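You operate a simulated robot arm through the tools that you are given. There is no shell and no other tool.

Carry out the task below with a simulated robot arm. There is one attempt and no reset: what you move stays moved.

JOB
Put the filled 30 ML case back and wipe up the oil smear.
Fine: swing the spout aside first; the case goes in its row; use the blue rag and put it back. What is to be rubbed or washed off counts as gone when no trace of it is left.

The check looks at the end state, three seconds after you hand in, the way a careful person would. Anything else that was tipped, shoved, dropped, spilled or broken makes it a failure.

ROBOT AND FRAMES
A 6-joint arm with a two-finger gripper, fixed in place. Base frame: the origin is at the foot of the arm, x ahead of it, y to its left, z up; the work surface is at about z = 80. Readings come in cm, degrees, newtons and seconds.
Its first joint turns from -166.0 to 166.0 degrees. Payload 2.45 kg.
Tool frame: the origin (TCP) lies between the finger pads and is the grasp point; the fingertips stand 2 cm ahead of it; z points along the fingers, y is the line along which they close. The gripper opens to 14 cm. The gripper's body begins 16.8 cm behind the TCP.
Orientation is that of the tool frame in the base frame, as a unit quaternion [x, y, z, w]. With the fingers straight down and closing along the base's y, the tool's x points along the base's -x, its y along +y and its z along -z.

CONTROLS
- The arm moves only by the tool jog_arm. Its argument "rows" is a list of rows, each an object of numbers (a shift or turn left out is 0, a gripper value left out holds the last): "tx", "ty", "tz": the shift along the tool's x, y, z in m; "ax", "ay", "az": the turn, a rotation vector about the tool's x, y, z in degrees; "grip": the gripper command, from -1 (fully open) to 1 (shut), values between in proportion. In form: [{"tx": .., "ty": .., "tz": .., "ax": .., "ay": .., "az": .., "grip": ..}, ...]. A call has 1 to 20 rows; each row shifts and turns the commanded pose from where the row before left it, along the tool's axes as they then stand. A row lasts 0.2 s, in which the tool goes at most 5 cm and 8.6 degrees; a call with a longer step from one row to the next is refused whole, and so is a gripper value outside its range. Where a pose cannot be reached the arm comes as near as it can. A force on the tool above 40 N (or 10 N above the force at the start of the call, whichever is more), or a blocked arm, ends the call early, and 0.2 s more pass. Each finger travels about 4.5 cm/s and halts on what it meets, pressing with about 35 N; the grip force reading is that of the motor and also rises with nothing between the fingers. The clock runs only during rows and for 0.2 s after the last one: add rows that do not move to give the fingers time. The reply holds the time, the measured pose of the TCP, the force on the tool along the base axes, the opening and the grip force, in the units named above and with some noise, with the torque about the TCP (base axes, N m) and any sound that the robot's microphone picked up.
- Cameras (640 x 400 px; columns grow to the right, rows downward): "scene" is fixed at [4.88, 50.04, 154.47]; the picture's right is [-0.07, -1.00, 0.00], its down [-0.54, 0.04, -0.84] and it looks along [0.84, -0.06, -0.54] (base axes); focal length 324 px, centre (320, 200). "wrist" rides on the gripper at [7.8, 1.1, -20.9] in the tool frame; the picture's right is [-0.14, 0.99, 0.00], its down [-0.92, -0.13, -0.37] and it looks along [-0.36, -0.05, 0.93] (tool axes); focal length 280 px, centre (320, 200). There is no depth. A picture from a camera that has moved, and an enlarged one, comes with that camera's place and axes in the base frame and with its lens.
- capture(camera): a new picture of that camera. No time passes.
- zoom(camera, box): a new picture of the part [left, top, right, bottom] of that camera's present view, enlarged. No time passes.
- close_job(): hands the job in; it is judged then, once.

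Nothing tells you positions but the pictures and the camera data. Unless the task says otherwise, let go and move clear before handing in.

The tools are called after "Call:" as name(argument=value, ...) on one line, values as JSON. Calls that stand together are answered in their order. jog_arm: Moves the arm, as the interface text tells. Its arguments: {"type":"object","properties":{"rows":{"type":"array","items":{"type":"object","properties":{"tx":{"type":"number"},"ty":{"type":"number"},"tz":{"type":"number"},"ax":{"type":"number"},"ay":{"type":"number"},"az":{"type":"number"},"grip":{"type":"number"}}}}},"required":["rows"]} The other tools are called the same way: capture (camera) takes a picture; zoom (camera, box) takes an enlarged picture of a part of a camera's view; close_job () hands the job in.

At the start:

```text
t: 0.0
eef_pos: [65.69, 38.35, 119.25]
tool_rot: [0.001, 1.0, 0.0, 0.0]
ft_force: [0.0, 0.4, -0.2]
moment: [-0.01, 0.01, 0.01]
opening: 14.0
gripper_force: 0.0
```

scene: 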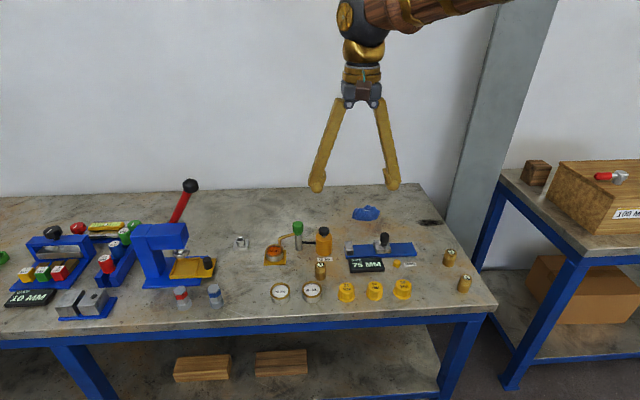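
wrist: 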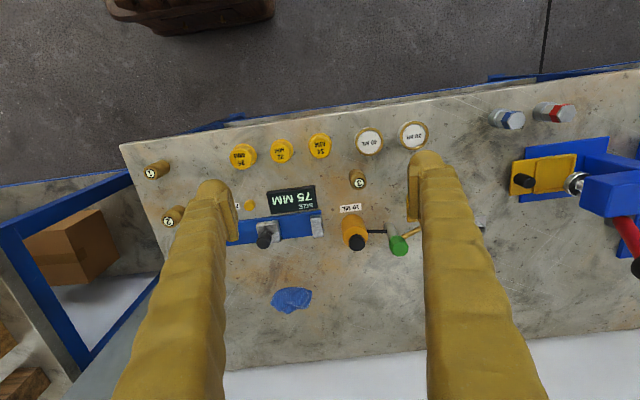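

I see a workbench with several fixtures: a row of watch-case-like round items, an oiler with spout, a blue rag, and some dark smear near the right end. I will enlarge the views before moving anything.

Call:
zoom(camera="scene", box=[220, 190, 340, 310])

Call:
zoom(camera="scene", box=[320, 190, 480, 310])

Call:
zoom(camera="scene", box=[0, 170, 230, 330])

Call:
zoom(camera="wrist", box=[320, 100, 480, 260])

```text
3.33 times, centred on (280, 250) of scene
camera zoom: at [4.88, 50.04, 154.47], right [-0.07, -1.0, 0.0], down [-0.54, 0.04, -0.84], along [0.84, -0.06, -0.54], focal length 1080 px, centre (453, 33)
```

zoom: 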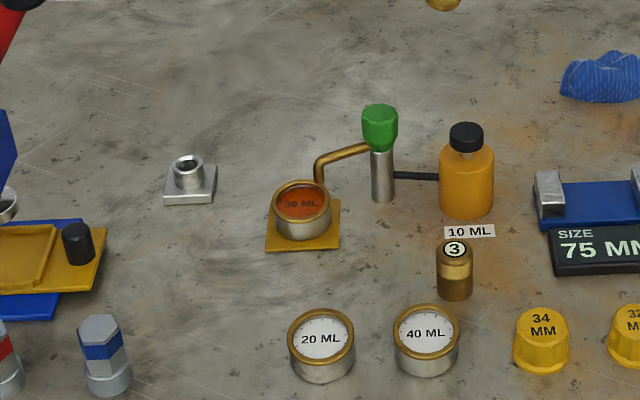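

```text
3.33 times, centred on (400, 250) of scene
camera zoom: at [4.88, 50.04, 154.47], right [-0.07, -1.0, 0.0], down [-0.54, 0.04, -0.84], along [0.84, -0.06, -0.54], focal length 1080 px, centre (53, 33)
```

zoom: 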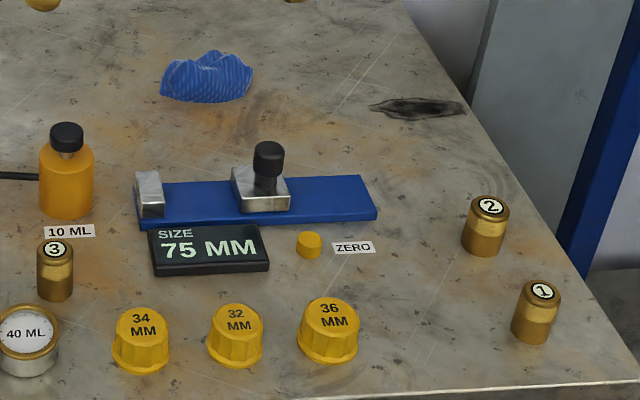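

```text
2.50 times, centred on (115, 250) of scene
camera zoom: at [4.88, 50.04, 154.47], right [-0.07, -1.0, 0.0], down [-0.54, 0.04, -0.84], along [0.84, -0.06, -0.54], focal length 810 px, centre (832, 75)
```

zoom: 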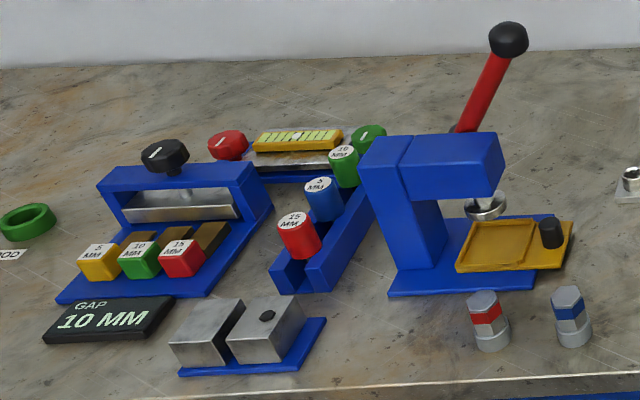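

```text
2.50 times, centred on (400, 180) of wrist
camera zoom: at [57.91, 39.53, 140.09], right [0.14, 0.99, 0.0], down [0.92, -0.13, 0.37], along [0.37, -0.05, -0.93], focal length 701 px, centre (120, 250)
```

zoom: 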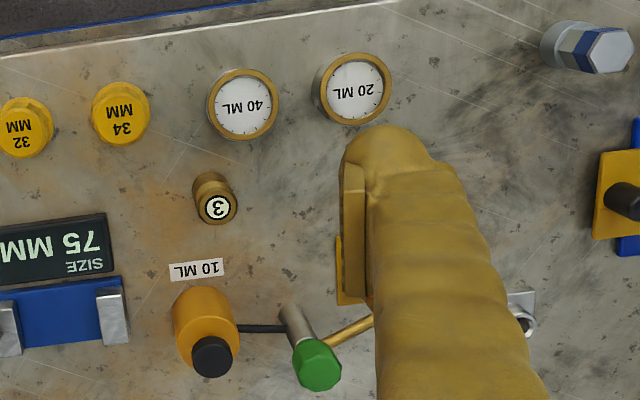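

The 30 ML case sits on a yellow plate under a bent spout that hangs on a green-knobbed post. The 20 ML and 40 ML cases stand in a front row, the blue rag is at the back and a dark smear is near the right edge. I'll look closer at each of these.

Call:
zoom(camera="scene", box=[255, 210, 335, 270])

Call:
zoom(camera="scene", box=[220, 260, 340, 335])

Call:
zoom(camera="scene", box=[395, 195, 459, 235])

Call:
zoom(camera="scene", box=[335, 190, 399, 230])

Call:
zoom(camera="wrist", box=[120, 100, 360, 340])

```text
6.67 times, centred on (295, 240) of scene
camera zoom: at [4.88, 50.04, 154.47], right [-0.07, -1.0, 0.0], down [-0.54, 0.04, -0.84], along [0.84, -0.06, -0.54], focal length 2159 px, centre (487, -67)
```

zoom: 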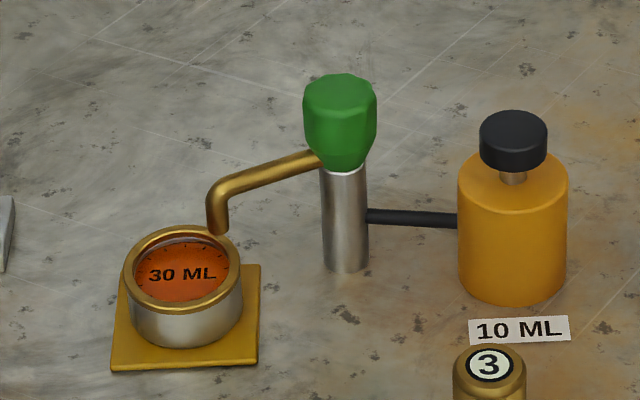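

```text
5.33 times, centred on (280, 298) of scene
camera zoom: at [4.88, 50.04, 154.47], right [-0.07, -1.0, 0.0], down [-0.54, 0.04, -0.84], along [0.84, -0.06, -0.54], focal length 1727 px, centre (533, -320)
```

zoom: 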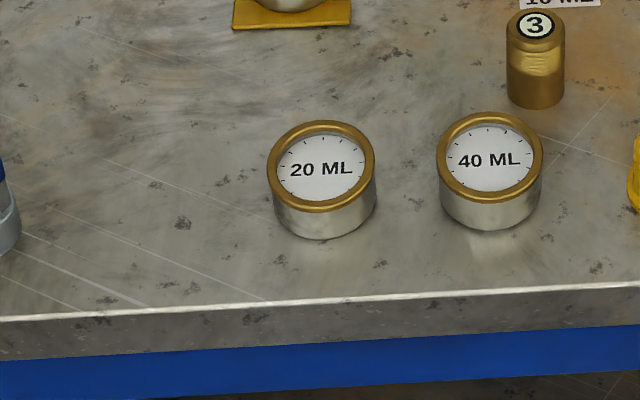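

```text
10.00 times, centred on (427, 215) of scene
camera zoom: at [4.88, 50.04, 154.47], right [-0.07, -1.0, 0.0], down [-0.54, 0.04, -0.84], along [0.84, -0.06, -0.54], focal length 3238 px, centre (-750, 50)
```

zoom: 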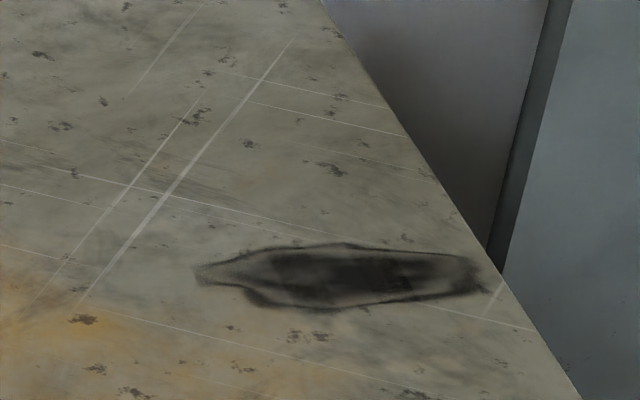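

```text
10.00 times, centred on (367, 210) of scene
camera zoom: at [4.88, 50.04, 154.47], right [-0.07, -1.0, 0.0], down [-0.54, 0.04, -0.84], along [0.84, -0.06, -0.54], focal length 3238 px, centre (-150, 100)
```

zoom: 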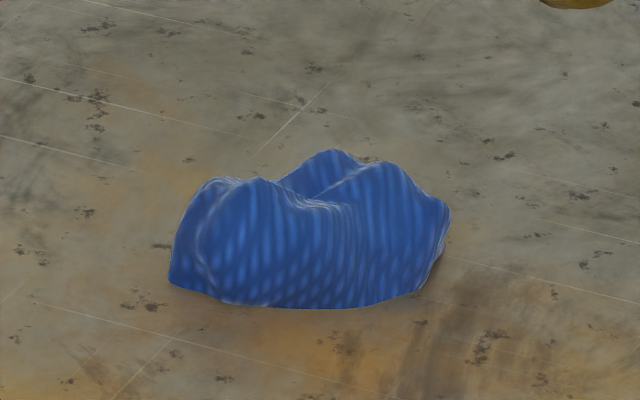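

```text
1.67 times, centred on (240, 220) of wrist
camera zoom: at [57.91, 39.53, 140.09], right [0.14, 0.99, 0.0], down [0.92, -0.13, 0.37], along [0.37, -0.05, -0.93], focal length 467 px, centre (453, 167)
```

zoom: 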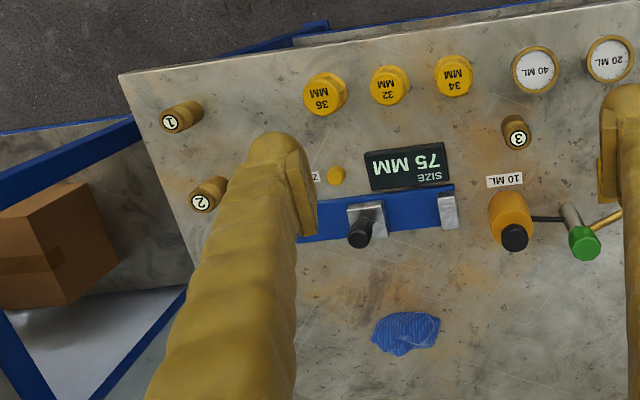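

The case is at roughly (86, 59), the post near (90, 51), the rag near (107, 25) and the smear near (102, 1), all a bit beyond vertical reach. The empty slot in the row works out to about (69, 66). I'll shift the arm to get a closer wrist view of the spout and case.

Call:
jog_arm(rows=[{"ty": 0.04, "tz": 0.01}, {"ty": 0.04, "tz": 0.01}, {"ty": 0.04, "tz": 0.01}, {"ty": 0.04, "tz": 0.01}, {"ty": 0.04, "tz": 0.01}, {}])

Call:
capture(camera="wrist")

Call:
capture(camera="scene")

```text
t: 1.4
eef_pos: [65.56, 58.29, 114.19]
tool_rot: [0.002, 1.0, 0.0, 0.001]
ft_force: [-1.6, 0.7, 0.3]
moment: [0.01, 0.0, 0.0]
opening: 13.98
gripper_force: 0.0
```

```text
taken
camera wrist: at [57.77, 59.48, 135.15], right [0.14, 0.99, 0.0], down [0.92, -0.13, 0.37], along [0.37, -0.05, -0.93], focal length 280 px, centre (320, 200)
```

wrist: 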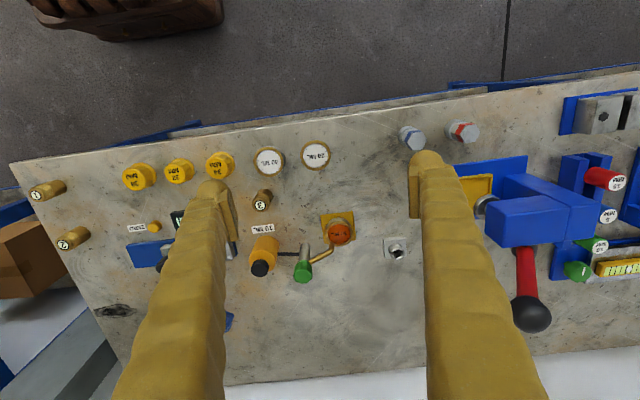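

```text
taken
```

scene: 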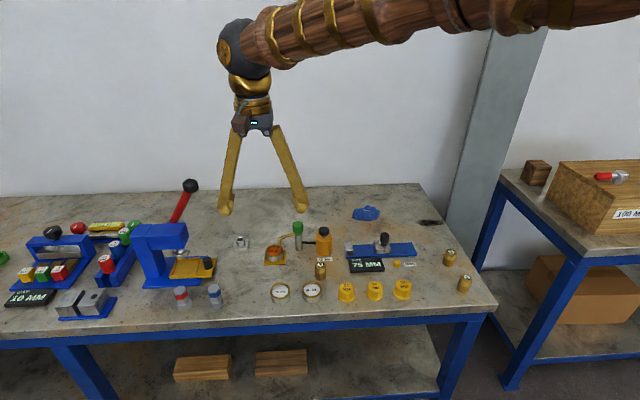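

The wrist view now shows the case, spout and post clearly between the fingers. I'll enlarge the case, the spout and the row.

Call:
zoom(camera="wrist", box=[240, 200, 368, 280])

Call:
zoom(camera="wrist", box=[240, 110, 480, 260])

Call:
zoom(camera="wrist", box=[80, 280, 176, 340])

```text
5.00 times, centred on (304, 240) of wrist
camera zoom: at [57.77, 59.48, 135.15], right [0.14, 0.99, 0.0], down [0.92, -0.13, 0.37], along [0.37, -0.05, -0.93], focal length 1402 px, centre (400, 0)
```

zoom: 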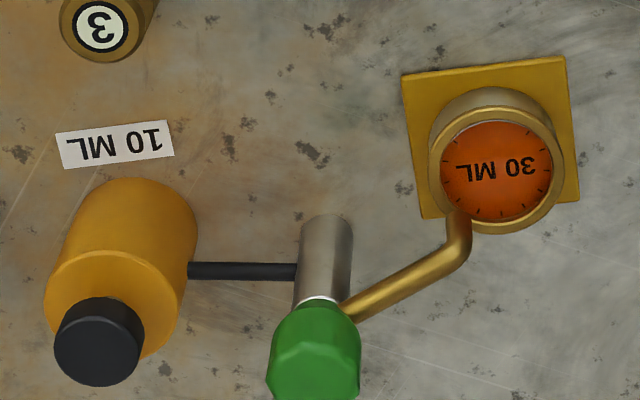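

```text
2.67 times, centred on (360, 185) of wrist
camera zoom: at [57.77, 59.48, 135.15], right [0.14, 0.99, 0.0], down [0.92, -0.13, 0.37], along [0.37, -0.05, -0.93], focal length 748 px, centre (213, 240)
```

zoom: 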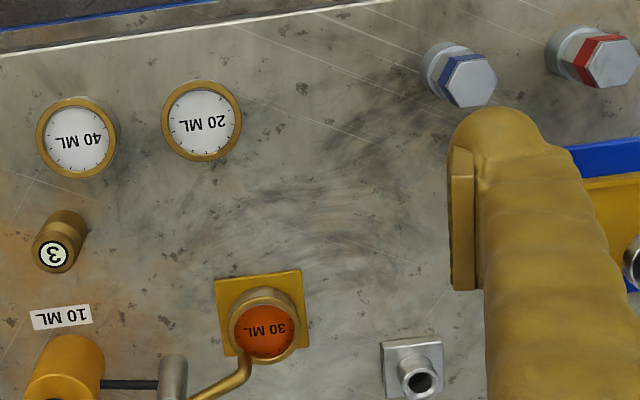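

```text
6.67 times, centred on (128, 310) of wrist
camera zoom: at [57.77, 59.48, 135.15], right [0.14, 0.99, 0.0], down [0.92, -0.13, 0.37], along [0.37, -0.05, -0.93], focal length 1869 px, centre (1600, -533)
```

zoom: 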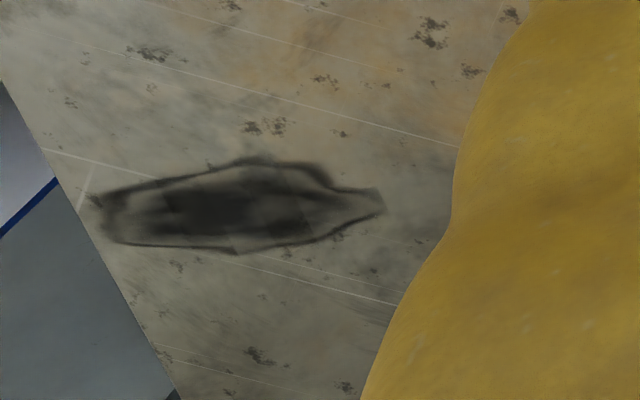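

The spout's elbow works out to about (87, 57.5, 87), with its tip about 1 cm over the rim, so it should swing back around the post at (90, 51.5). I'll close the gripper, turn the tool toward the case's bearing and tilt it outward to check the extended reach.

Call:
jog_arm(rows=[{"az": -7, "grip": 1}, {"az": -7}, {"az": -7}, {"az": -7}, {"az": -7}, {"ay": -7}, {"ay": -7}, {"ay": -7}, {"ay": -7}, {"ay": -7}, {}])

Call:
capture(camera="wrist")

Call:
capture(camera="scene")

```text
t: 3.8
eef_pos: [65.7, 58.36, 114.23]
tool_rot: [-0.286, 0.91, 0.091, 0.287]
ft_force: [0.2, -0.1, -0.7]
moment: [0.02, -0.01, 0.0]
opening: 0.03
gripper_force: 29.6
```

```text
taken
camera wrist: at [50.06, 48.82, 126.77], right [-0.47, 0.88, 0.08], down [0.52, 0.2, 0.83], along [0.71, 0.44, -0.55], focal length 280 px, centre (320, 200)
```

wrist: 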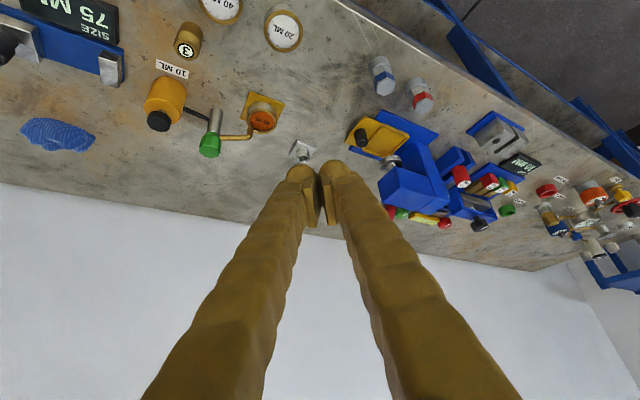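

```text
taken
```

scene: 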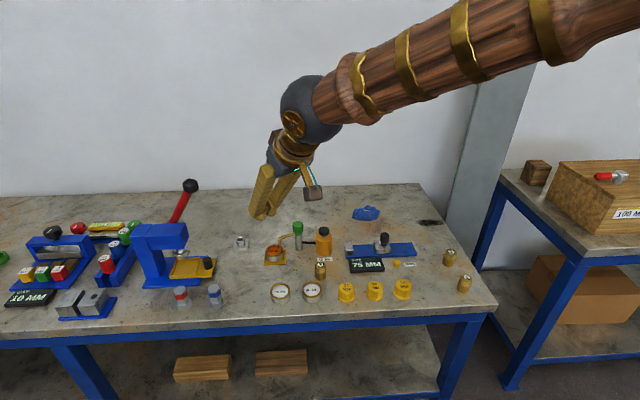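

The tilted pose was reached exactly (35° yaw, 35° tilt). Next I'll bring the closed fingertips to a point in front of the spout, still above everything, and check the alignment with pictures.

Call:
jog_arm(rows=[{"tx": 0.01446, "ty": -0.0281, "tz": 0.03188}, {"tx": 0.01446, "ty": -0.0281, "tz": 0.03188}, {"tx": 0.01446, "ty": -0.0281, "tz": 0.03188}, {"tx": 0.01446, "ty": -0.0281, "tz": 0.03188}, {"tx": 0.01446, "ty": -0.0281, "tz": 0.03188}, {}])

Call:
capture(camera="wrist")

Call:
capture(camera="scene")

```text
t: 5.2
eef_pos: [76.36, 48.75, 97.11]
tool_rot: [-0.286, 0.91, 0.09, 0.287]
ft_force: [-0.4, 0.2, 0.2]
moment: [0.02, 0.0, 0.02]
opening: 0.01
gripper_force: 29.5
```

```text
taken
camera wrist: at [60.8, 39.21, 109.64], right [-0.47, 0.88, 0.08], down [0.52, 0.21, 0.83], along [0.71, 0.44, -0.55], focal length 280 px, centre (320, 200)
```

wrist: 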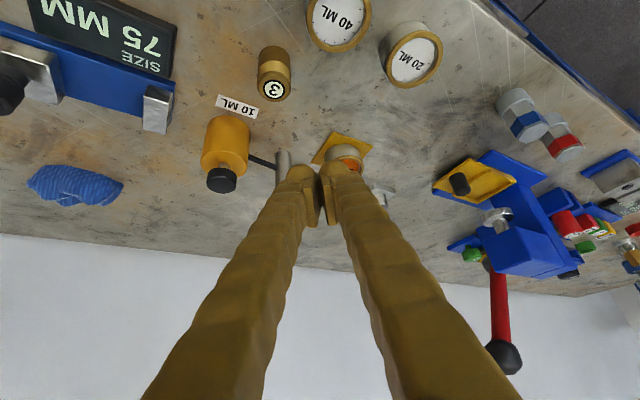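

```text
taken
```

scene: 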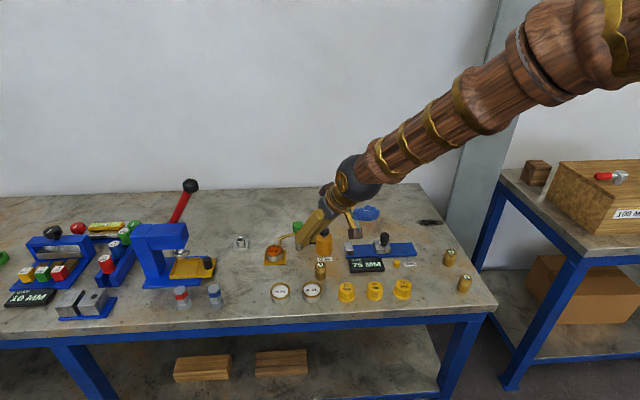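

The fingertips are hovering before the post. I'll enlarge the scene view to check the line to the spout.

Call:
zoom(camera="scene", box=[255, 180, 383, 260])

Call:
zoom(camera="wrist", box=[240, 120, 400, 220])

```text
5.00 times, centred on (319, 220) of scene
camera zoom: at [4.88, 50.04, 154.47], right [-0.07, -1.0, 0.0], down [-0.54, 0.04, -0.84], along [0.84, -0.06, -0.54], focal length 1619 px, centre (325, 100)
```

zoom: 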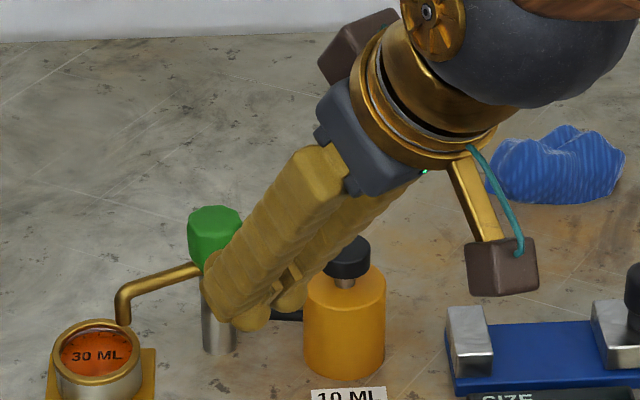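

```text
4.00 times, centred on (320, 170) of wrist
camera zoom: at [60.8, 39.21, 109.64], right [-0.47, 0.88, 0.08], down [0.52, 0.21, 0.83], along [0.71, 0.44, -0.55], focal length 1122 px, centre (320, 320)
```

zoom: 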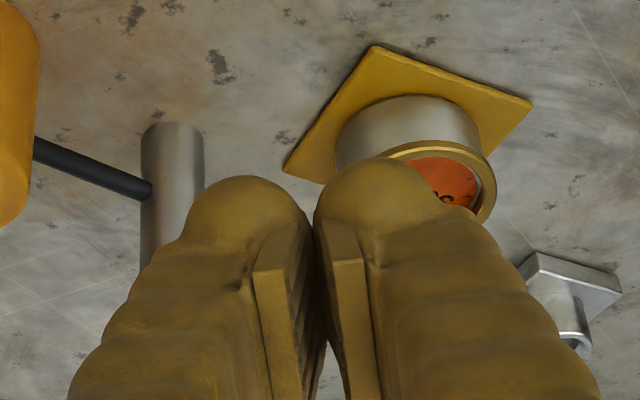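

The closed finger pair is about 5 cm wide at the tips, so I need to stay clear of the knob. I'll lower to just in front of the spout tube, with the tip about 1 cm above the case rim, and check again before pushing.

Call:
jog_arm(rows=[{"tx": -0.0028, "ty": 0.0003, "tz": 0.0328}, {"tx": -0.0028, "ty": 0.0003, "tz": 0.0328}, {"tx": -0.0028, "ty": 0.0003, "tz": 0.0328}, {"tx": -0.0028, "ty": 0.0003, "tz": 0.0328}, {}])

Call:
zoom(camera="scene", box=[255, 190, 367, 260])

Call:
zoom(camera="wrist", box=[240, 120, 400, 220])

```text
t: 6.4
eef_pos: [83.3, 53.77, 87.0]
tool_rot: [-0.286, 0.909, 0.091, 0.288]
ft_force: [-0.1, -1.0, 0.0]
moment: [0.02, -0.05, -0.01]
opening: 0.0
gripper_force: 28.9
```

```text
5.71 times, centred on (311, 225) of scene
camera zoom: at [4.88, 50.04, 154.47], right [-0.07, -1.0, 0.0], down [-0.54, 0.04, -0.84], along [0.84, -0.06, -0.54], focal length 1851 px, centre (371, 57)
```

zoom: 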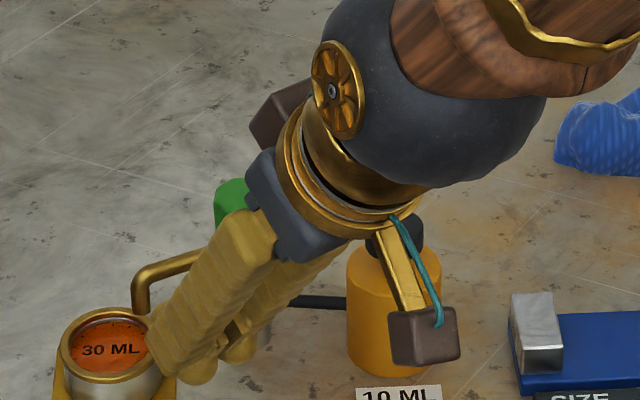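

```text
4.00 times, centred on (320, 170) of wrist
camera zoom: at [67.64, 44.15, 99.54], right [-0.47, 0.88, 0.08], down [0.52, 0.21, 0.83], along [0.71, 0.44, -0.55], focal length 1122 px, centre (320, 320)
```

zoom: 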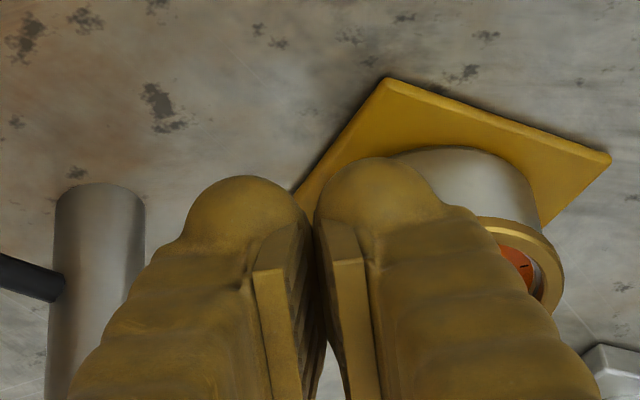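

The fingertips are in position just short of the tube, slightly low, so I'll raise them 0.7 cm. Then I'll push slowly along the swing direction, partway first.

Call:
jog_arm(rows=[{"tx": -0.0101, "ty": -0.0006, "tz": 0.0028}, {"tx": -0.0101, "ty": -0.0006, "tz": 0.0028}, {"tx": -0.00845, "ty": -0.0005, "tz": 0.0059}, {"tx": -0.00845, "ty": -0.0005, "tz": 0.0059}, {"tx": -0.00845, "ty": -0.0005, "tz": 0.0059}, {"tx": -0.00845, "ty": -0.0005, "tz": 0.0059}, {}])

Call:
zoom(camera="scene", box=[255, 190, 367, 260])

Call:
zoom(camera="wrist", box=[240, 120, 400, 220])

```text
t: 8.0
eef_pos: [88.51, 56.79, 87.74]
tool_rot: [-0.286, 0.91, 0.091, 0.288]
ft_force: [-0.7, 0.2, 0.5]
moment: [-0.04, 0.05, -0.01]
opening: 0.0
gripper_force: 29.1
```

```text
5.71 times, centred on (311, 225) of scene
camera zoom: at [4.88, 50.04, 154.47], right [-0.07, -1.0, 0.0], down [-0.54, 0.04, -0.84], along [0.84, -0.06, -0.54], focal length 1851 px, centre (371, 57)
```

zoom: 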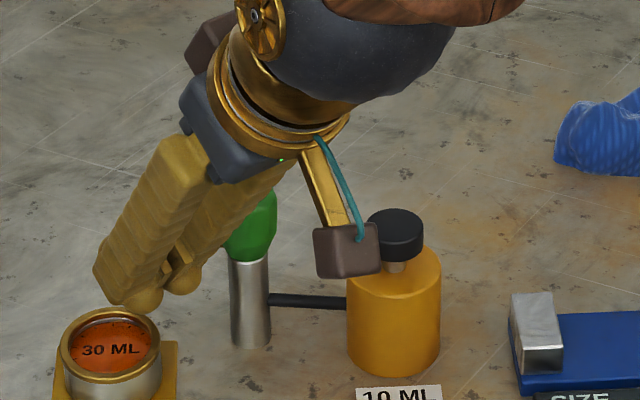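

```text
4.00 times, centred on (320, 170) of wrist
camera zoom: at [72.91, 47.23, 100.29], right [-0.47, 0.88, 0.08], down [0.52, 0.21, 0.83], along [0.71, 0.44, -0.55], focal length 1122 px, centre (320, 320)
```

zoom: 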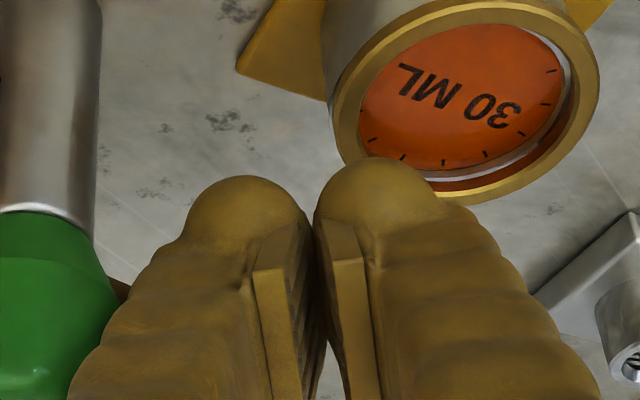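

The spout is swinging freely with almost no force, and the knob stays clear of the finger. I'll push 3.7 cm further along the same direction and look.

Call:
jog_arm(rows=[{"tx": -0.01, "tz": 0.007}, {"tx": -0.01, "tz": 0.007}, {"tx": -0.01, "tz": 0.007}, {}])

Call:
zoom(camera="scene", box=[255, 180, 367, 250])

Call:
capture(camera="wrist")

```text
t: 9.0
eef_pos: [91.44, 58.79, 87.65]
tool_rot: [-0.286, 0.91, 0.09, 0.287]
ft_force: [0.3, -0.8, 1.1]
moment: [-0.03, 0.03, 0.02]
opening: 0.0
gripper_force: 30.0
```

```text
5.71 times, centred on (311, 215) of scene
camera zoom: at [4.88, 50.04, 154.47], right [-0.07, -1.0, 0.0], down [-0.54, 0.04, -0.84], along [0.84, -0.06, -0.54], focal length 1851 px, centre (371, 114)
```

zoom: 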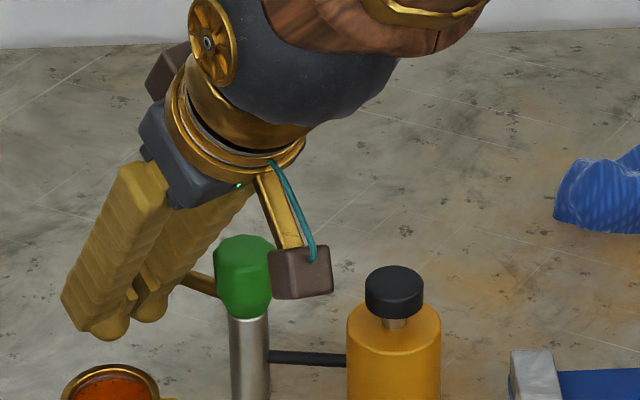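

```text
taken
camera wrist: at [75.83, 49.26, 100.21], right [-0.47, 0.88, 0.08], down [0.52, 0.21, 0.83], along [0.71, 0.44, -0.55], focal length 280 px, centre (320, 200)
```

wrist: 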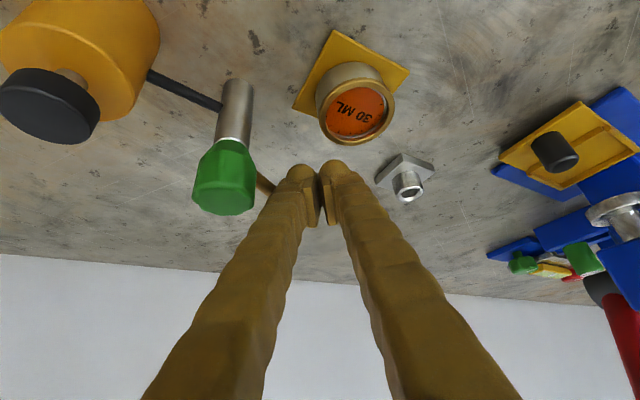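

The spout has swung to roughly 60° from its old place. I'll go a little further out and nudge it sideways about 2 cm, so it stands well behind the post and away from the case.

Call:
jog_arm(rows=[{"tx": -0.01065, "tz": 0.00746}, {"tx": -0.01065, "tz": 0.00746}, {"ty": -0.01}, {"ty": -0.01}, {}])

Call:
zoom(camera="scene", box=[255, 180, 367, 250])

Call:
capture(camera="wrist")

```text
t: 10.2
eef_pos: [94.76, 58.96, 87.68]
tool_rot: [-0.286, 0.91, 0.089, 0.287]
ft_force: [0.9, 1.2, -0.4]
moment: [0.0, 0.0, -0.01]
opening: 0.0
gripper_force: 29.6
```

```text
5.71 times, centred on (311, 215) of scene
camera zoom: at [4.88, 50.04, 154.47], right [-0.07, -1.0, 0.0], down [-0.54, 0.04, -0.84], along [0.84, -0.06, -0.54], focal length 1851 px, centre (371, 114)
```

zoom: 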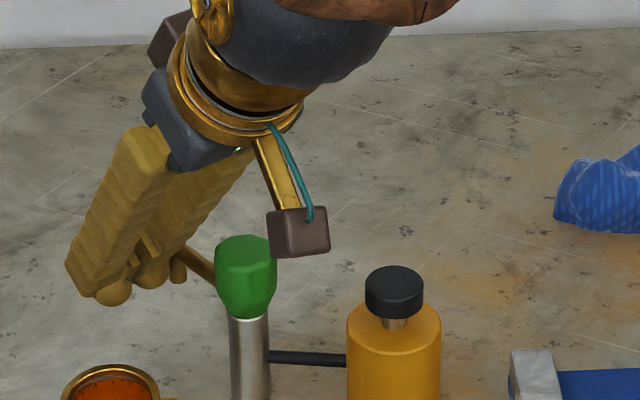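

```text
taken
camera wrist: at [79.11, 49.26, 100.16], right [-0.47, 0.88, 0.08], down [0.52, 0.21, 0.83], along [0.71, 0.44, -0.55], focal length 280 px, centre (320, 200)
```

wrist: 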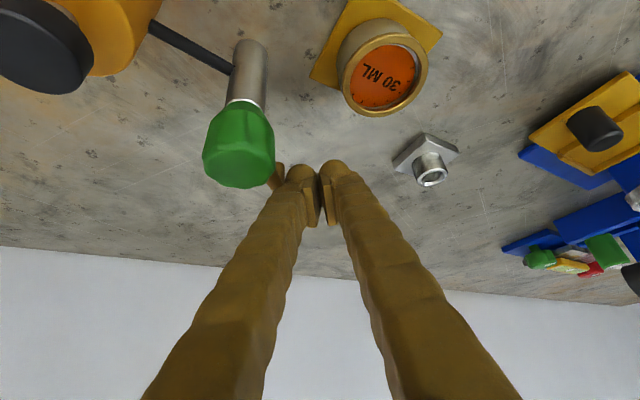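

The spout now points back at about 45°, its tip some 8 cm from the case. I'll back off along the finger axis, away from the spout, and take a clear look.

Call:
jog_arm(rows=[{"ty": 0.01}, {"tz": -0.04}, {"tz": -0.04}, {"tz": -0.04}, {"tz": -0.04}, {"tx": 0.02, "ty": 0.03}, {"grip": -0.05}, {}, {}, {}])

Call:
zoom(camera="scene", box=[255, 190, 367, 260])

Call:
capture(camera="wrist")

```text
t: 12.4
eef_pos: [83.35, 55.89, 99.54]
tool_rot: [-0.286, 0.909, 0.091, 0.289]
ft_force: [-0.8, -0.8, 0.6]
moment: [0.06, 0.0, 0.0]
opening: 7.36
gripper_force: 0.1
```

```text
5.71 times, centred on (311, 225) of scene
camera zoom: at [4.88, 50.04, 154.47], right [-0.07, -1.0, 0.0], down [-0.54, 0.04, -0.84], along [0.84, -0.06, -0.54], focal length 1851 px, centre (371, 57)
```

zoom: 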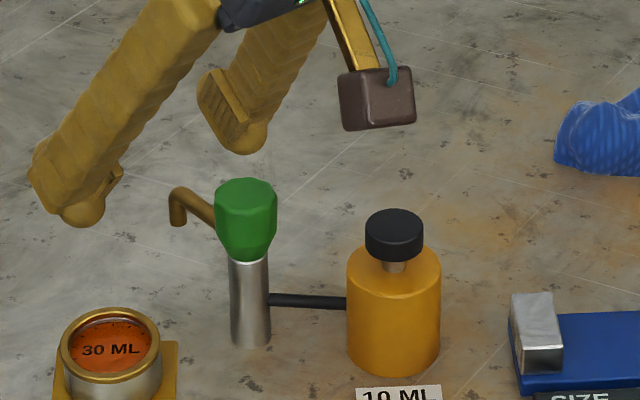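

```text
taken
camera wrist: at [67.73, 46.23, 112.14], right [-0.47, 0.88, 0.08], down [0.52, 0.21, 0.83], along [0.71, 0.44, -0.55], focal length 280 px, centre (320, 200)
```

wrist: 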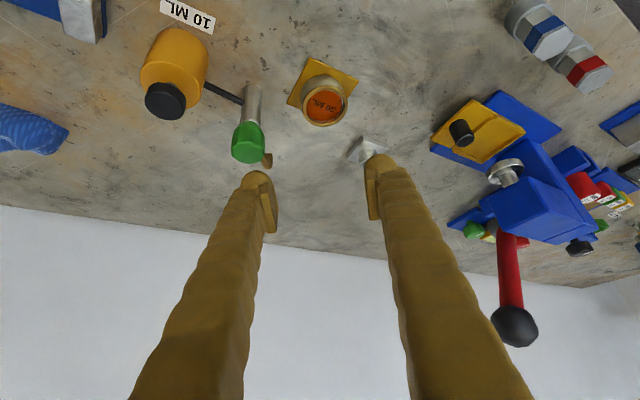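

The spout is well aside and the gripper is open to 7.4 cm. I'll zoom on the case from both cameras to pin down its centre for the grasp.

Call:
zoom(camera="wrist", box=[240, 40, 400, 140])

Call:
zoom(camera="scene", box=[255, 232, 303, 262])

```text
4.00 times, centred on (320, 90) of wrist
camera zoom: at [67.73, 46.23, 112.14], right [-0.47, 0.88, 0.08], down [0.52, 0.21, 0.83], along [0.71, 0.44, -0.55], focal length 1122 px, centre (320, 640)
```

zoom: 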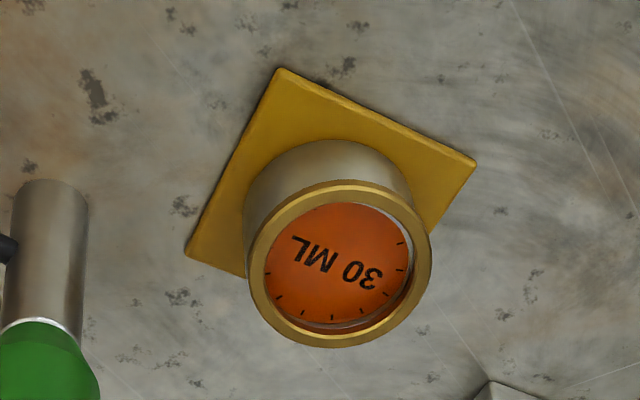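

```text
13.33 times, centred on (279, 247) of scene
camera zoom: at [4.88, 50.04, 154.47], right [-0.07, -1.0, 0.0], down [-0.54, 0.04, -0.84], along [0.84, -0.06, -0.54], focal length 4318 px, centre (867, -427)
```

zoom: 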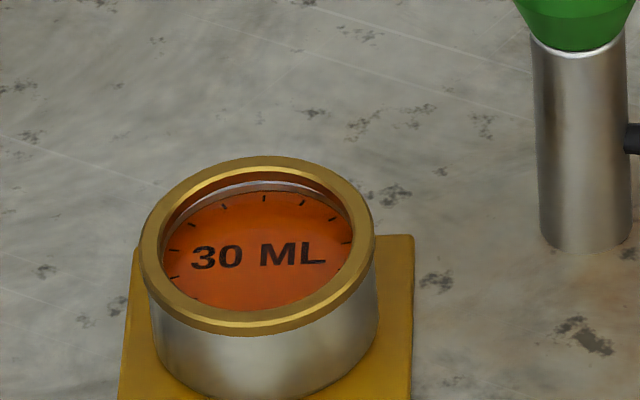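

The case centre works out to (86.2, 59.5) with its rim near z = 83, centred on the plate. I'll narrow the opening to 7 cm and line up 10 cm back along the approach axis.

Call:
jog_arm(rows=[{"tx": 0.02625, "ty": 0.0066, "tz": 0.02585, "grip": 0.0}, {"tx": 0.02625, "ty": 0.0066, "tz": 0.02585}, {}])

Call:
capture(camera="wrist")

Call:
zoom(camera="scene", box=[243, 190, 355, 260])

```text
t: 13.2
eef_pos: [81.79, 56.2, 92.42]
tool_rot: [-0.286, 0.91, 0.09, 0.288]
ft_force: [0.2, 0.3, 0.5]
moment: [-0.02, 0.01, -0.02]
opening: 7.0
gripper_force: 0.0
```

```text
taken
camera wrist: at [66.16, 46.66, 104.85], right [-0.47, 0.88, 0.08], down [0.52, 0.21, 0.83], along [0.71, 0.44, -0.55], focal length 280 px, centre (320, 200)
```

wrist: 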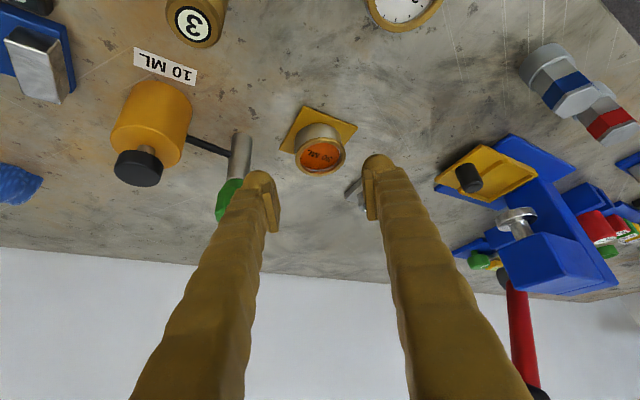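

```text
5.71 times, centred on (299, 225) of scene
camera zoom: at [4.88, 50.04, 154.47], right [-0.07, -1.0, 0.0], down [-0.54, 0.04, -0.84], along [0.84, -0.06, -0.54], focal length 1851 px, centre (440, 57)
```

zoom: 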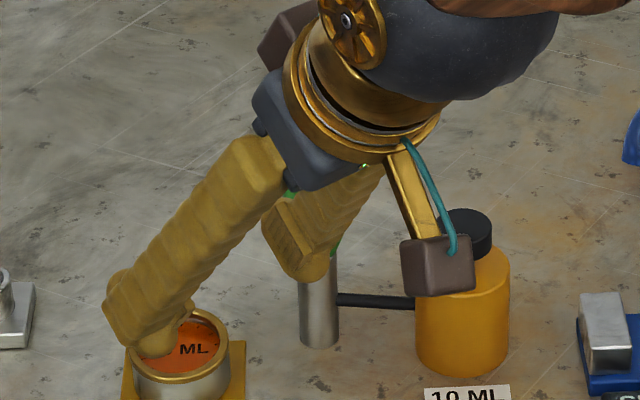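

The case is centred between the fingers. I'll go down along the tool axis to grasp height, slowing at the end.

Call:
jog_arm(rows=[{"tx": 0.0006, "ty": 0.0005, "tz": 0.025}, {"tx": 0.0006, "ty": 0.0005, "tz": 0.025}, {"tx": 0.0006, "ty": 0.0005, "tz": 0.025}, {"tz": 0.0125}, {"tz": 0.0128}, {}])

Call:
capture(camera="wrist")

Call:
zoom(camera="scene", box=[243, 205, 339, 265])

```text
t: 14.6
eef_pos: [86.32, 59.59, 84.08]
tool_rot: [-0.286, 0.91, 0.09, 0.287]
ft_force: [-0.7, 0.2, -0.2]
moment: [0.02, -0.02, -0.05]
opening: 6.99
gripper_force: 0.0
```

```text
taken
camera wrist: at [70.57, 50.0, 96.65], right [-0.47, 0.88, 0.08], down [0.52, 0.21, 0.83], along [0.71, 0.44, -0.55], focal length 280 px, centre (320, 200)
```

wrist: 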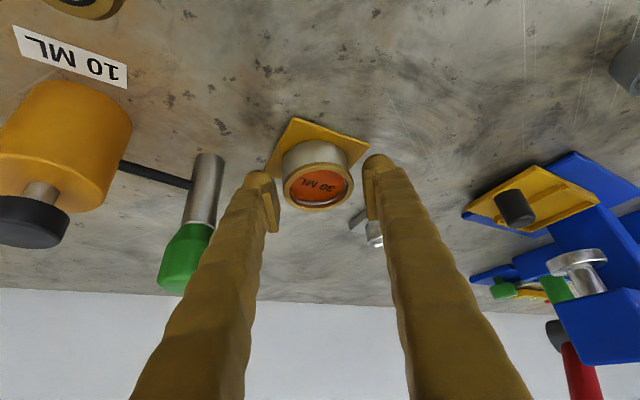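

```text
6.67 times, centred on (291, 235) of scene
camera zoom: at [4.88, 50.04, 154.47], right [-0.07, -1.0, 0.0], down [-0.54, 0.04, -0.84], along [0.84, -0.06, -0.54], focal length 2159 px, centre (513, -33)
```

zoom: 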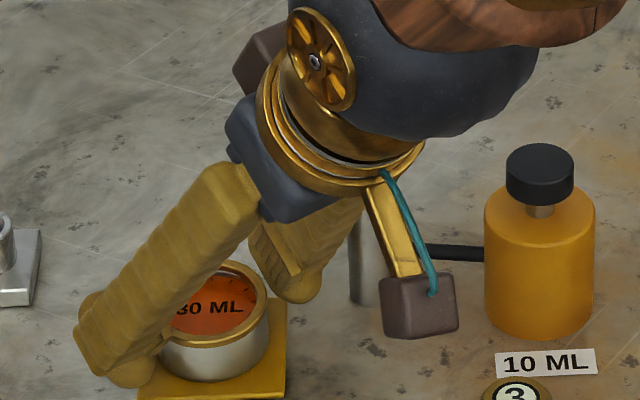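

The fingers straddle the case at the right depth with no contact force. I'll close on it.

Call:
jog_arm(rows=[{"grip": 0.4}, {}, {}, {}])

Call:
capture(camera="wrist")

Call:
zoom(camera="scene", box=[243, 205, 339, 265])

```text
t: 15.6
eef_pos: [86.31, 59.46, 84.2]
tool_rot: [-0.287, 0.909, 0.091, 0.287]
ft_force: [1.4, 0.3, -0.5]
moment: [0.05, 0.0, -0.03]
opening: 5.38
gripper_force: 35.2
```

```text
taken
camera wrist: at [70.56, 49.99, 96.65], right [-0.47, 0.88, 0.08], down [0.52, 0.21, 0.83], along [0.71, 0.44, -0.55], focal length 280 px, centre (320, 200)
```

wrist: 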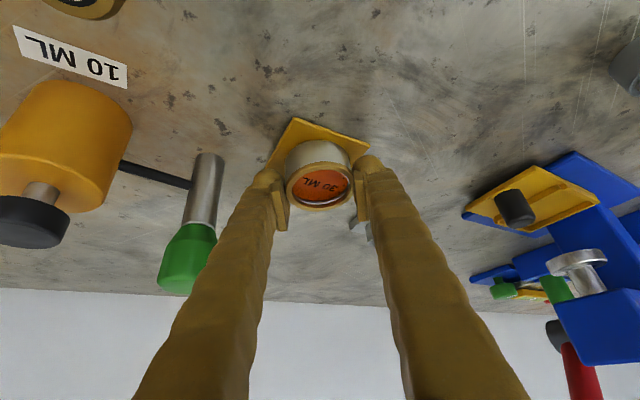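

```text
6.67 times, centred on (291, 235) of scene
camera zoom: at [4.88, 50.04, 154.47], right [-0.07, -1.0, 0.0], down [-0.54, 0.04, -0.84], along [0.84, -0.06, -0.54], focal length 2159 px, centre (513, -33)
```

zoom: 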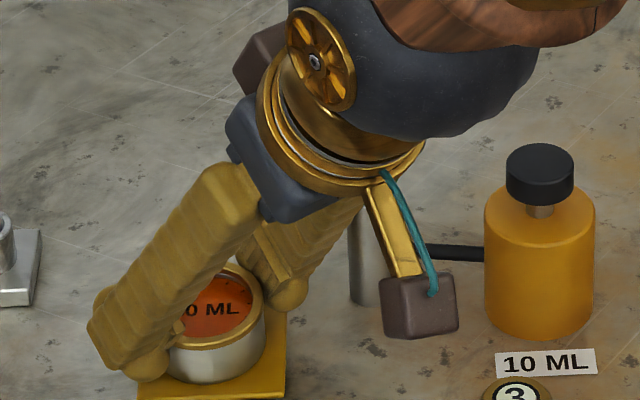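

The gripper has a firm hold (5.4 cm, 35 N). I'll lift straight up slowly by 4 cm and check the case stays level.

Call:
jog_arm(rows=[{"tx": -0.00287, "tz": -0.0041}, {"tx": -0.0043, "tz": -0.00614}, {"tx": -0.0057, "tz": -0.0082}, {"tx": -0.0057, "tz": -0.0082}, {"tx": -0.0043, "tz": -0.00614}, {}])

Call:
zoom(camera="scene", box=[243, 205, 339, 265])

Call:
zoom(camera="wrist", box=[240, 120, 400, 220])

```text
t: 17.0
eef_pos: [86.2, 59.58, 88.12]
tool_rot: [-0.285, 0.91, 0.09, 0.288]
ft_force: [-0.2, -0.7, -2.0]
moment: [0.03, -0.02, -0.01]
opening: 5.37
gripper_force: 35.1
```

```text
6.67 times, centred on (291, 235) of scene
camera zoom: at [4.88, 50.04, 154.47], right [-0.07, -1.0, 0.0], down [-0.54, 0.04, -0.84], along [0.84, -0.06, -0.54], focal length 2159 px, centre (513, -33)
```

zoom: 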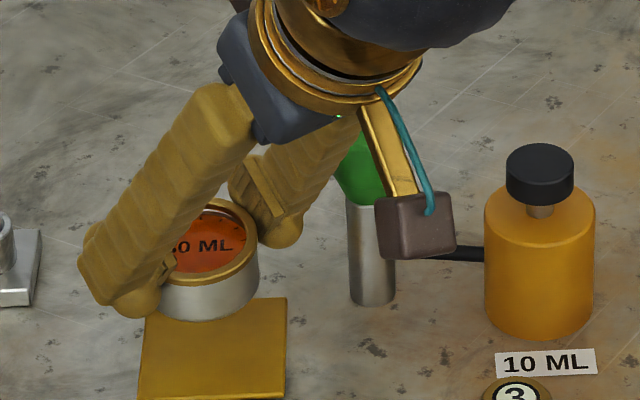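

```text
4.00 times, centred on (320, 170) of wrist
camera zoom: at [70.62, 50.04, 100.64], right [-0.47, 0.88, 0.08], down [0.52, 0.21, 0.83], along [0.71, 0.44, -0.55], focal length 1122 px, centre (320, 320)
```

zoom: 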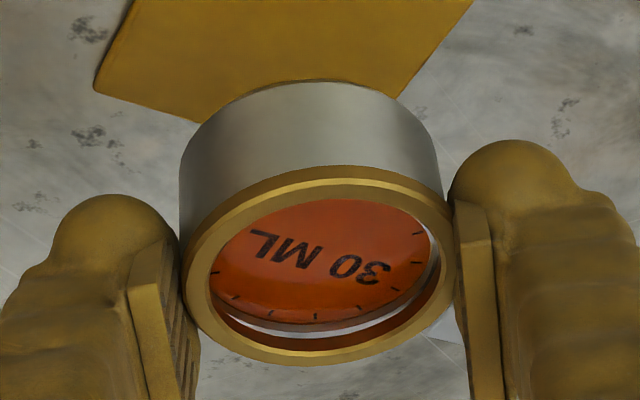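

The case is off the plate and hanging level. I'll carry it smoothly, at constant orientation, to above the empty place left of the 20 ML case.

Call:
jog_arm(rows=[{"tx": 0.00237, "ty": 0.00449, "tz": -0.00203}, {"tx": 0.00475, "ty": 0.00897, "tz": -0.00406}, {"tx": 0.00712, "ty": 0.01346, "tz": -0.00608}, {"tx": 0.0087, "ty": 0.01645, "tz": -0.00744}, {"tx": 0.0087, "ty": 0.01645, "tz": -0.00744}, {"tx": 0.0087, "ty": 0.01645, "tz": -0.00744}, {"tx": 0.0087, "ty": 0.01645, "tz": -0.00744}, {"tx": 0.0087, "ty": 0.01645, "tz": -0.00744}, {"tx": 0.00791, "ty": 0.01495, "tz": -0.00676}, {"tx": 0.00633, "ty": 0.01196, "tz": -0.00541}, {"tx": 0.00475, "ty": 0.00897, "tz": -0.00406}, {"tx": 0.00237, "ty": 0.00449, "tz": -0.00203}, {}])

Call:
capture(camera="wrist")

Call:
zoom(camera="scene", box=[190, 235, 334, 325])

```text
t: 19.8
eef_pos: [69.17, 65.94, 88.96]
tool_rot: [-0.286, 0.91, 0.091, 0.287]
ft_force: [-0.8, 0.7, -1.6]
moment: [-0.02, 0.0, 0.0]
opening: 5.38
gripper_force: 35.6
```

```text
taken
camera wrist: at [53.55, 56.41, 101.52], right [-0.47, 0.88, 0.08], down [0.52, 0.21, 0.83], along [0.71, 0.43, -0.55], focal length 280 px, centre (320, 200)
```

wrist: 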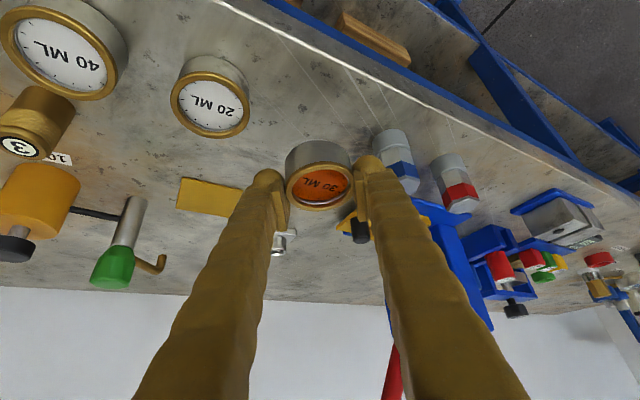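

```text
4.44 times, centred on (262, 280) of scene
camera zoom: at [4.88, 50.04, 154.47], right [-0.07, -1.0, 0.0], down [-0.54, 0.04, -0.84], along [0.84, -0.06, -0.54], focal length 1439 px, centre (578, -156)
```

zoom: 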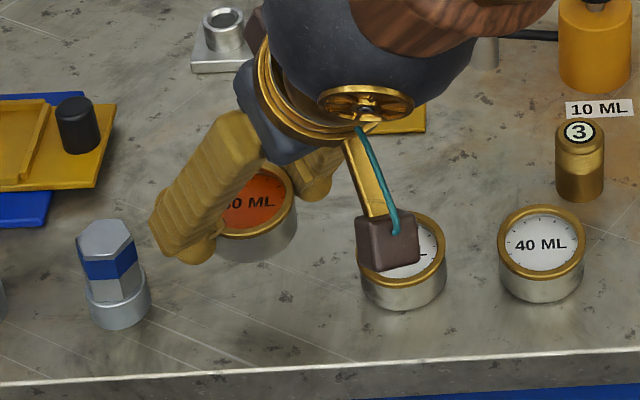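

The case hangs about 9.3 cm from the 20 ML case, so I'll correct 0.3 cm toward it to match the 9 cm pitch. Then I'll lower to just above the table.

Call:
jog_arm(rows=[{"tx": 0.00686, "ty": -0.00055, "tz": 0.00911}, {"tx": 0.00686, "ty": -0.00055, "tz": 0.00911}, {"tx": 0.00686, "ty": -0.00055, "tz": 0.00911}, {"tx": 0.00686, "ty": -0.00055, "tz": 0.00911}, {}])

Call:
zoom(camera="scene", box=[214, 250, 310, 310])

Call:
zoom(camera="wrist", box=[160, 60, 420, 220])

```text
t: 21.0
eef_pos: [69.22, 65.81, 84.48]
tool_rot: [-0.286, 0.91, 0.09, 0.287]
ft_force: [0.2, -0.6, -1.2]
moment: [-0.02, -0.02, 0.0]
opening: 5.38
gripper_force: 35.2
```

```text
6.67 times, centred on (262, 280) of scene
camera zoom: at [4.88, 50.04, 154.47], right [-0.07, -1.0, 0.0], down [-0.54, 0.04, -0.84], along [0.84, -0.06, -0.54], focal length 2159 px, centre (707, -333)
```

zoom: 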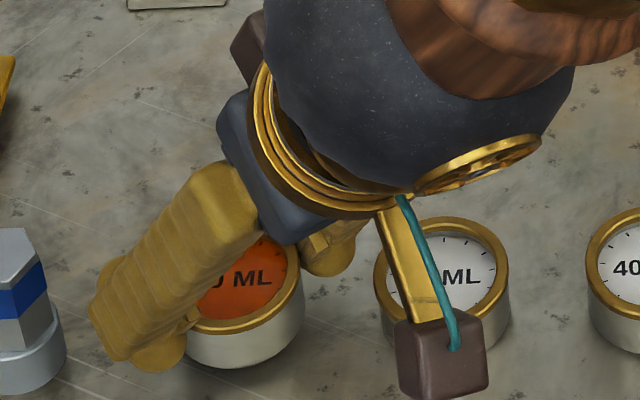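

```text
2.46 times, centred on (290, 140) of wrist
camera zoom: at [53.54, 56.08, 97.02], right [-0.47, 0.88, 0.08], down [0.52, 0.21, 0.83], along [0.71, 0.44, -0.55], focal length 690 px, centre (394, 348)
```

zoom: 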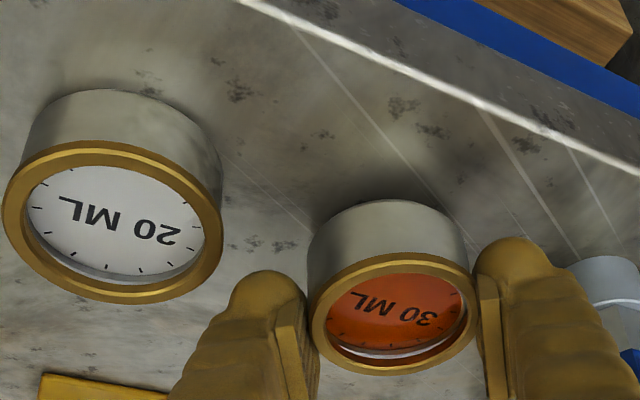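

The spacing is now 9.0 cm and the case is in line with its neighbours. I'll lower in small steps until I feel the table.

Call:
jog_arm(rows=[{"tx": 0.00115, "tz": 0.00164}, {"tx": 0.00115, "tz": 0.00164}, {}])

Call:
jog_arm(rows=[{"tx": 0.00057, "tz": 0.00082}, {"tx": 0.00057, "tz": 0.00082}, {}])

```text
t: 21.8
eef_pos: [69.19, 65.67, 84.04]
tool_rot: [-0.286, 0.91, 0.09, 0.287]
ft_force: [-0.8, 1.1, -1.5]
moment: [0.02, 0.01, -0.01]
opening: 5.37
gripper_force: 35.0
```

```text
t: 22.6
eef_pos: [69.23, 65.58, 83.9]
tool_rot: [-0.287, 0.909, 0.092, 0.288]
ft_force: [0.4, -1.1, -1.9]
moment: [0.0, -0.01, 0.0]
opening: 5.37
gripper_force: 34.8
```

No contact yet, and the reading still shows the case's weight. I'll continue down in 1 mm steps.

Call:
jog_arm(rows=[{"tx": 0.00057, "tz": 0.00082}, {"tx": 0.00057, "tz": 0.00082}, {}])

Call:
zoom(camera="scene", box=[214, 250, 310, 310])

```text
t: 23.4
eef_pos: [69.15, 65.73, 83.74]
tool_rot: [-0.286, 0.91, 0.091, 0.288]
ft_force: [-2.8, -0.8, 12.2]
moment: [0.11, 0.37, 0.05]
opening: 5.37
gripper_force: 35.0
```

```text
6.67 times, centred on (262, 280) of scene
camera zoom: at [4.88, 50.04, 154.47], right [-0.07, -1.0, 0.0], down [-0.54, 0.04, -0.84], along [0.84, -0.06, -0.54], focal length 2159 px, centre (707, -333)
```

zoom: 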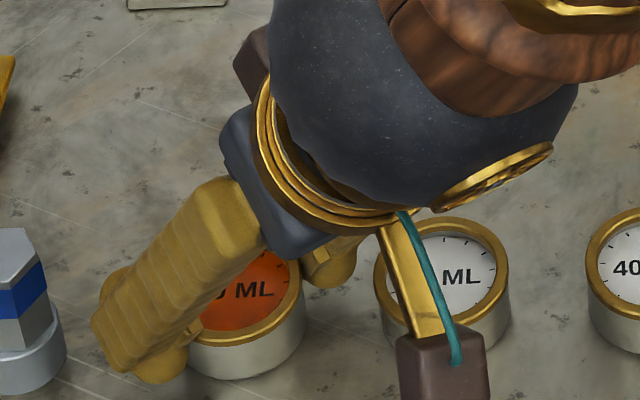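

The case touched down with about 14 N of contact. I'll open the fingers to 7.2 cm to let go, then withdraw along the finger axis.

Call:
jog_arm(rows=[{"grip": 0.2}, {"grip": 0.1}, {"grip": 0.0}, {"grip": -0.03}, {}])

Call:
capture(camera="wrist")

```text
t: 24.6
eef_pos: [69.17, 65.68, 83.71]
tool_rot: [-0.285, 0.91, 0.09, 0.288]
ft_force: [0.0, -0.2, 0.4]
moment: [0.03, 0.02, -0.03]
opening: 7.22
gripper_force: 0.0
```

```text
taken
camera wrist: at [53.57, 56.06, 96.19], right [-0.47, 0.88, 0.08], down [0.52, 0.21, 0.83], along [0.71, 0.44, -0.55], focal length 280 px, centre (320, 200)
```

wrist: 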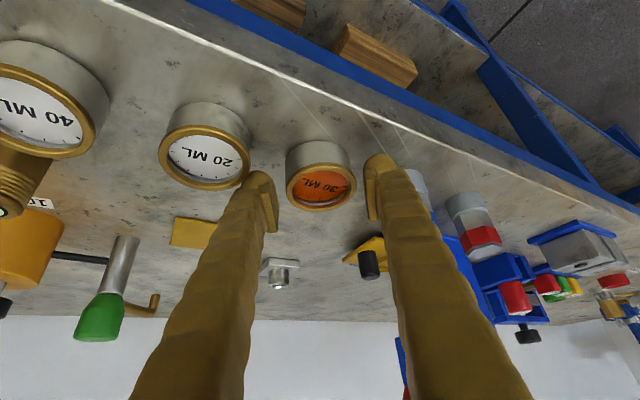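

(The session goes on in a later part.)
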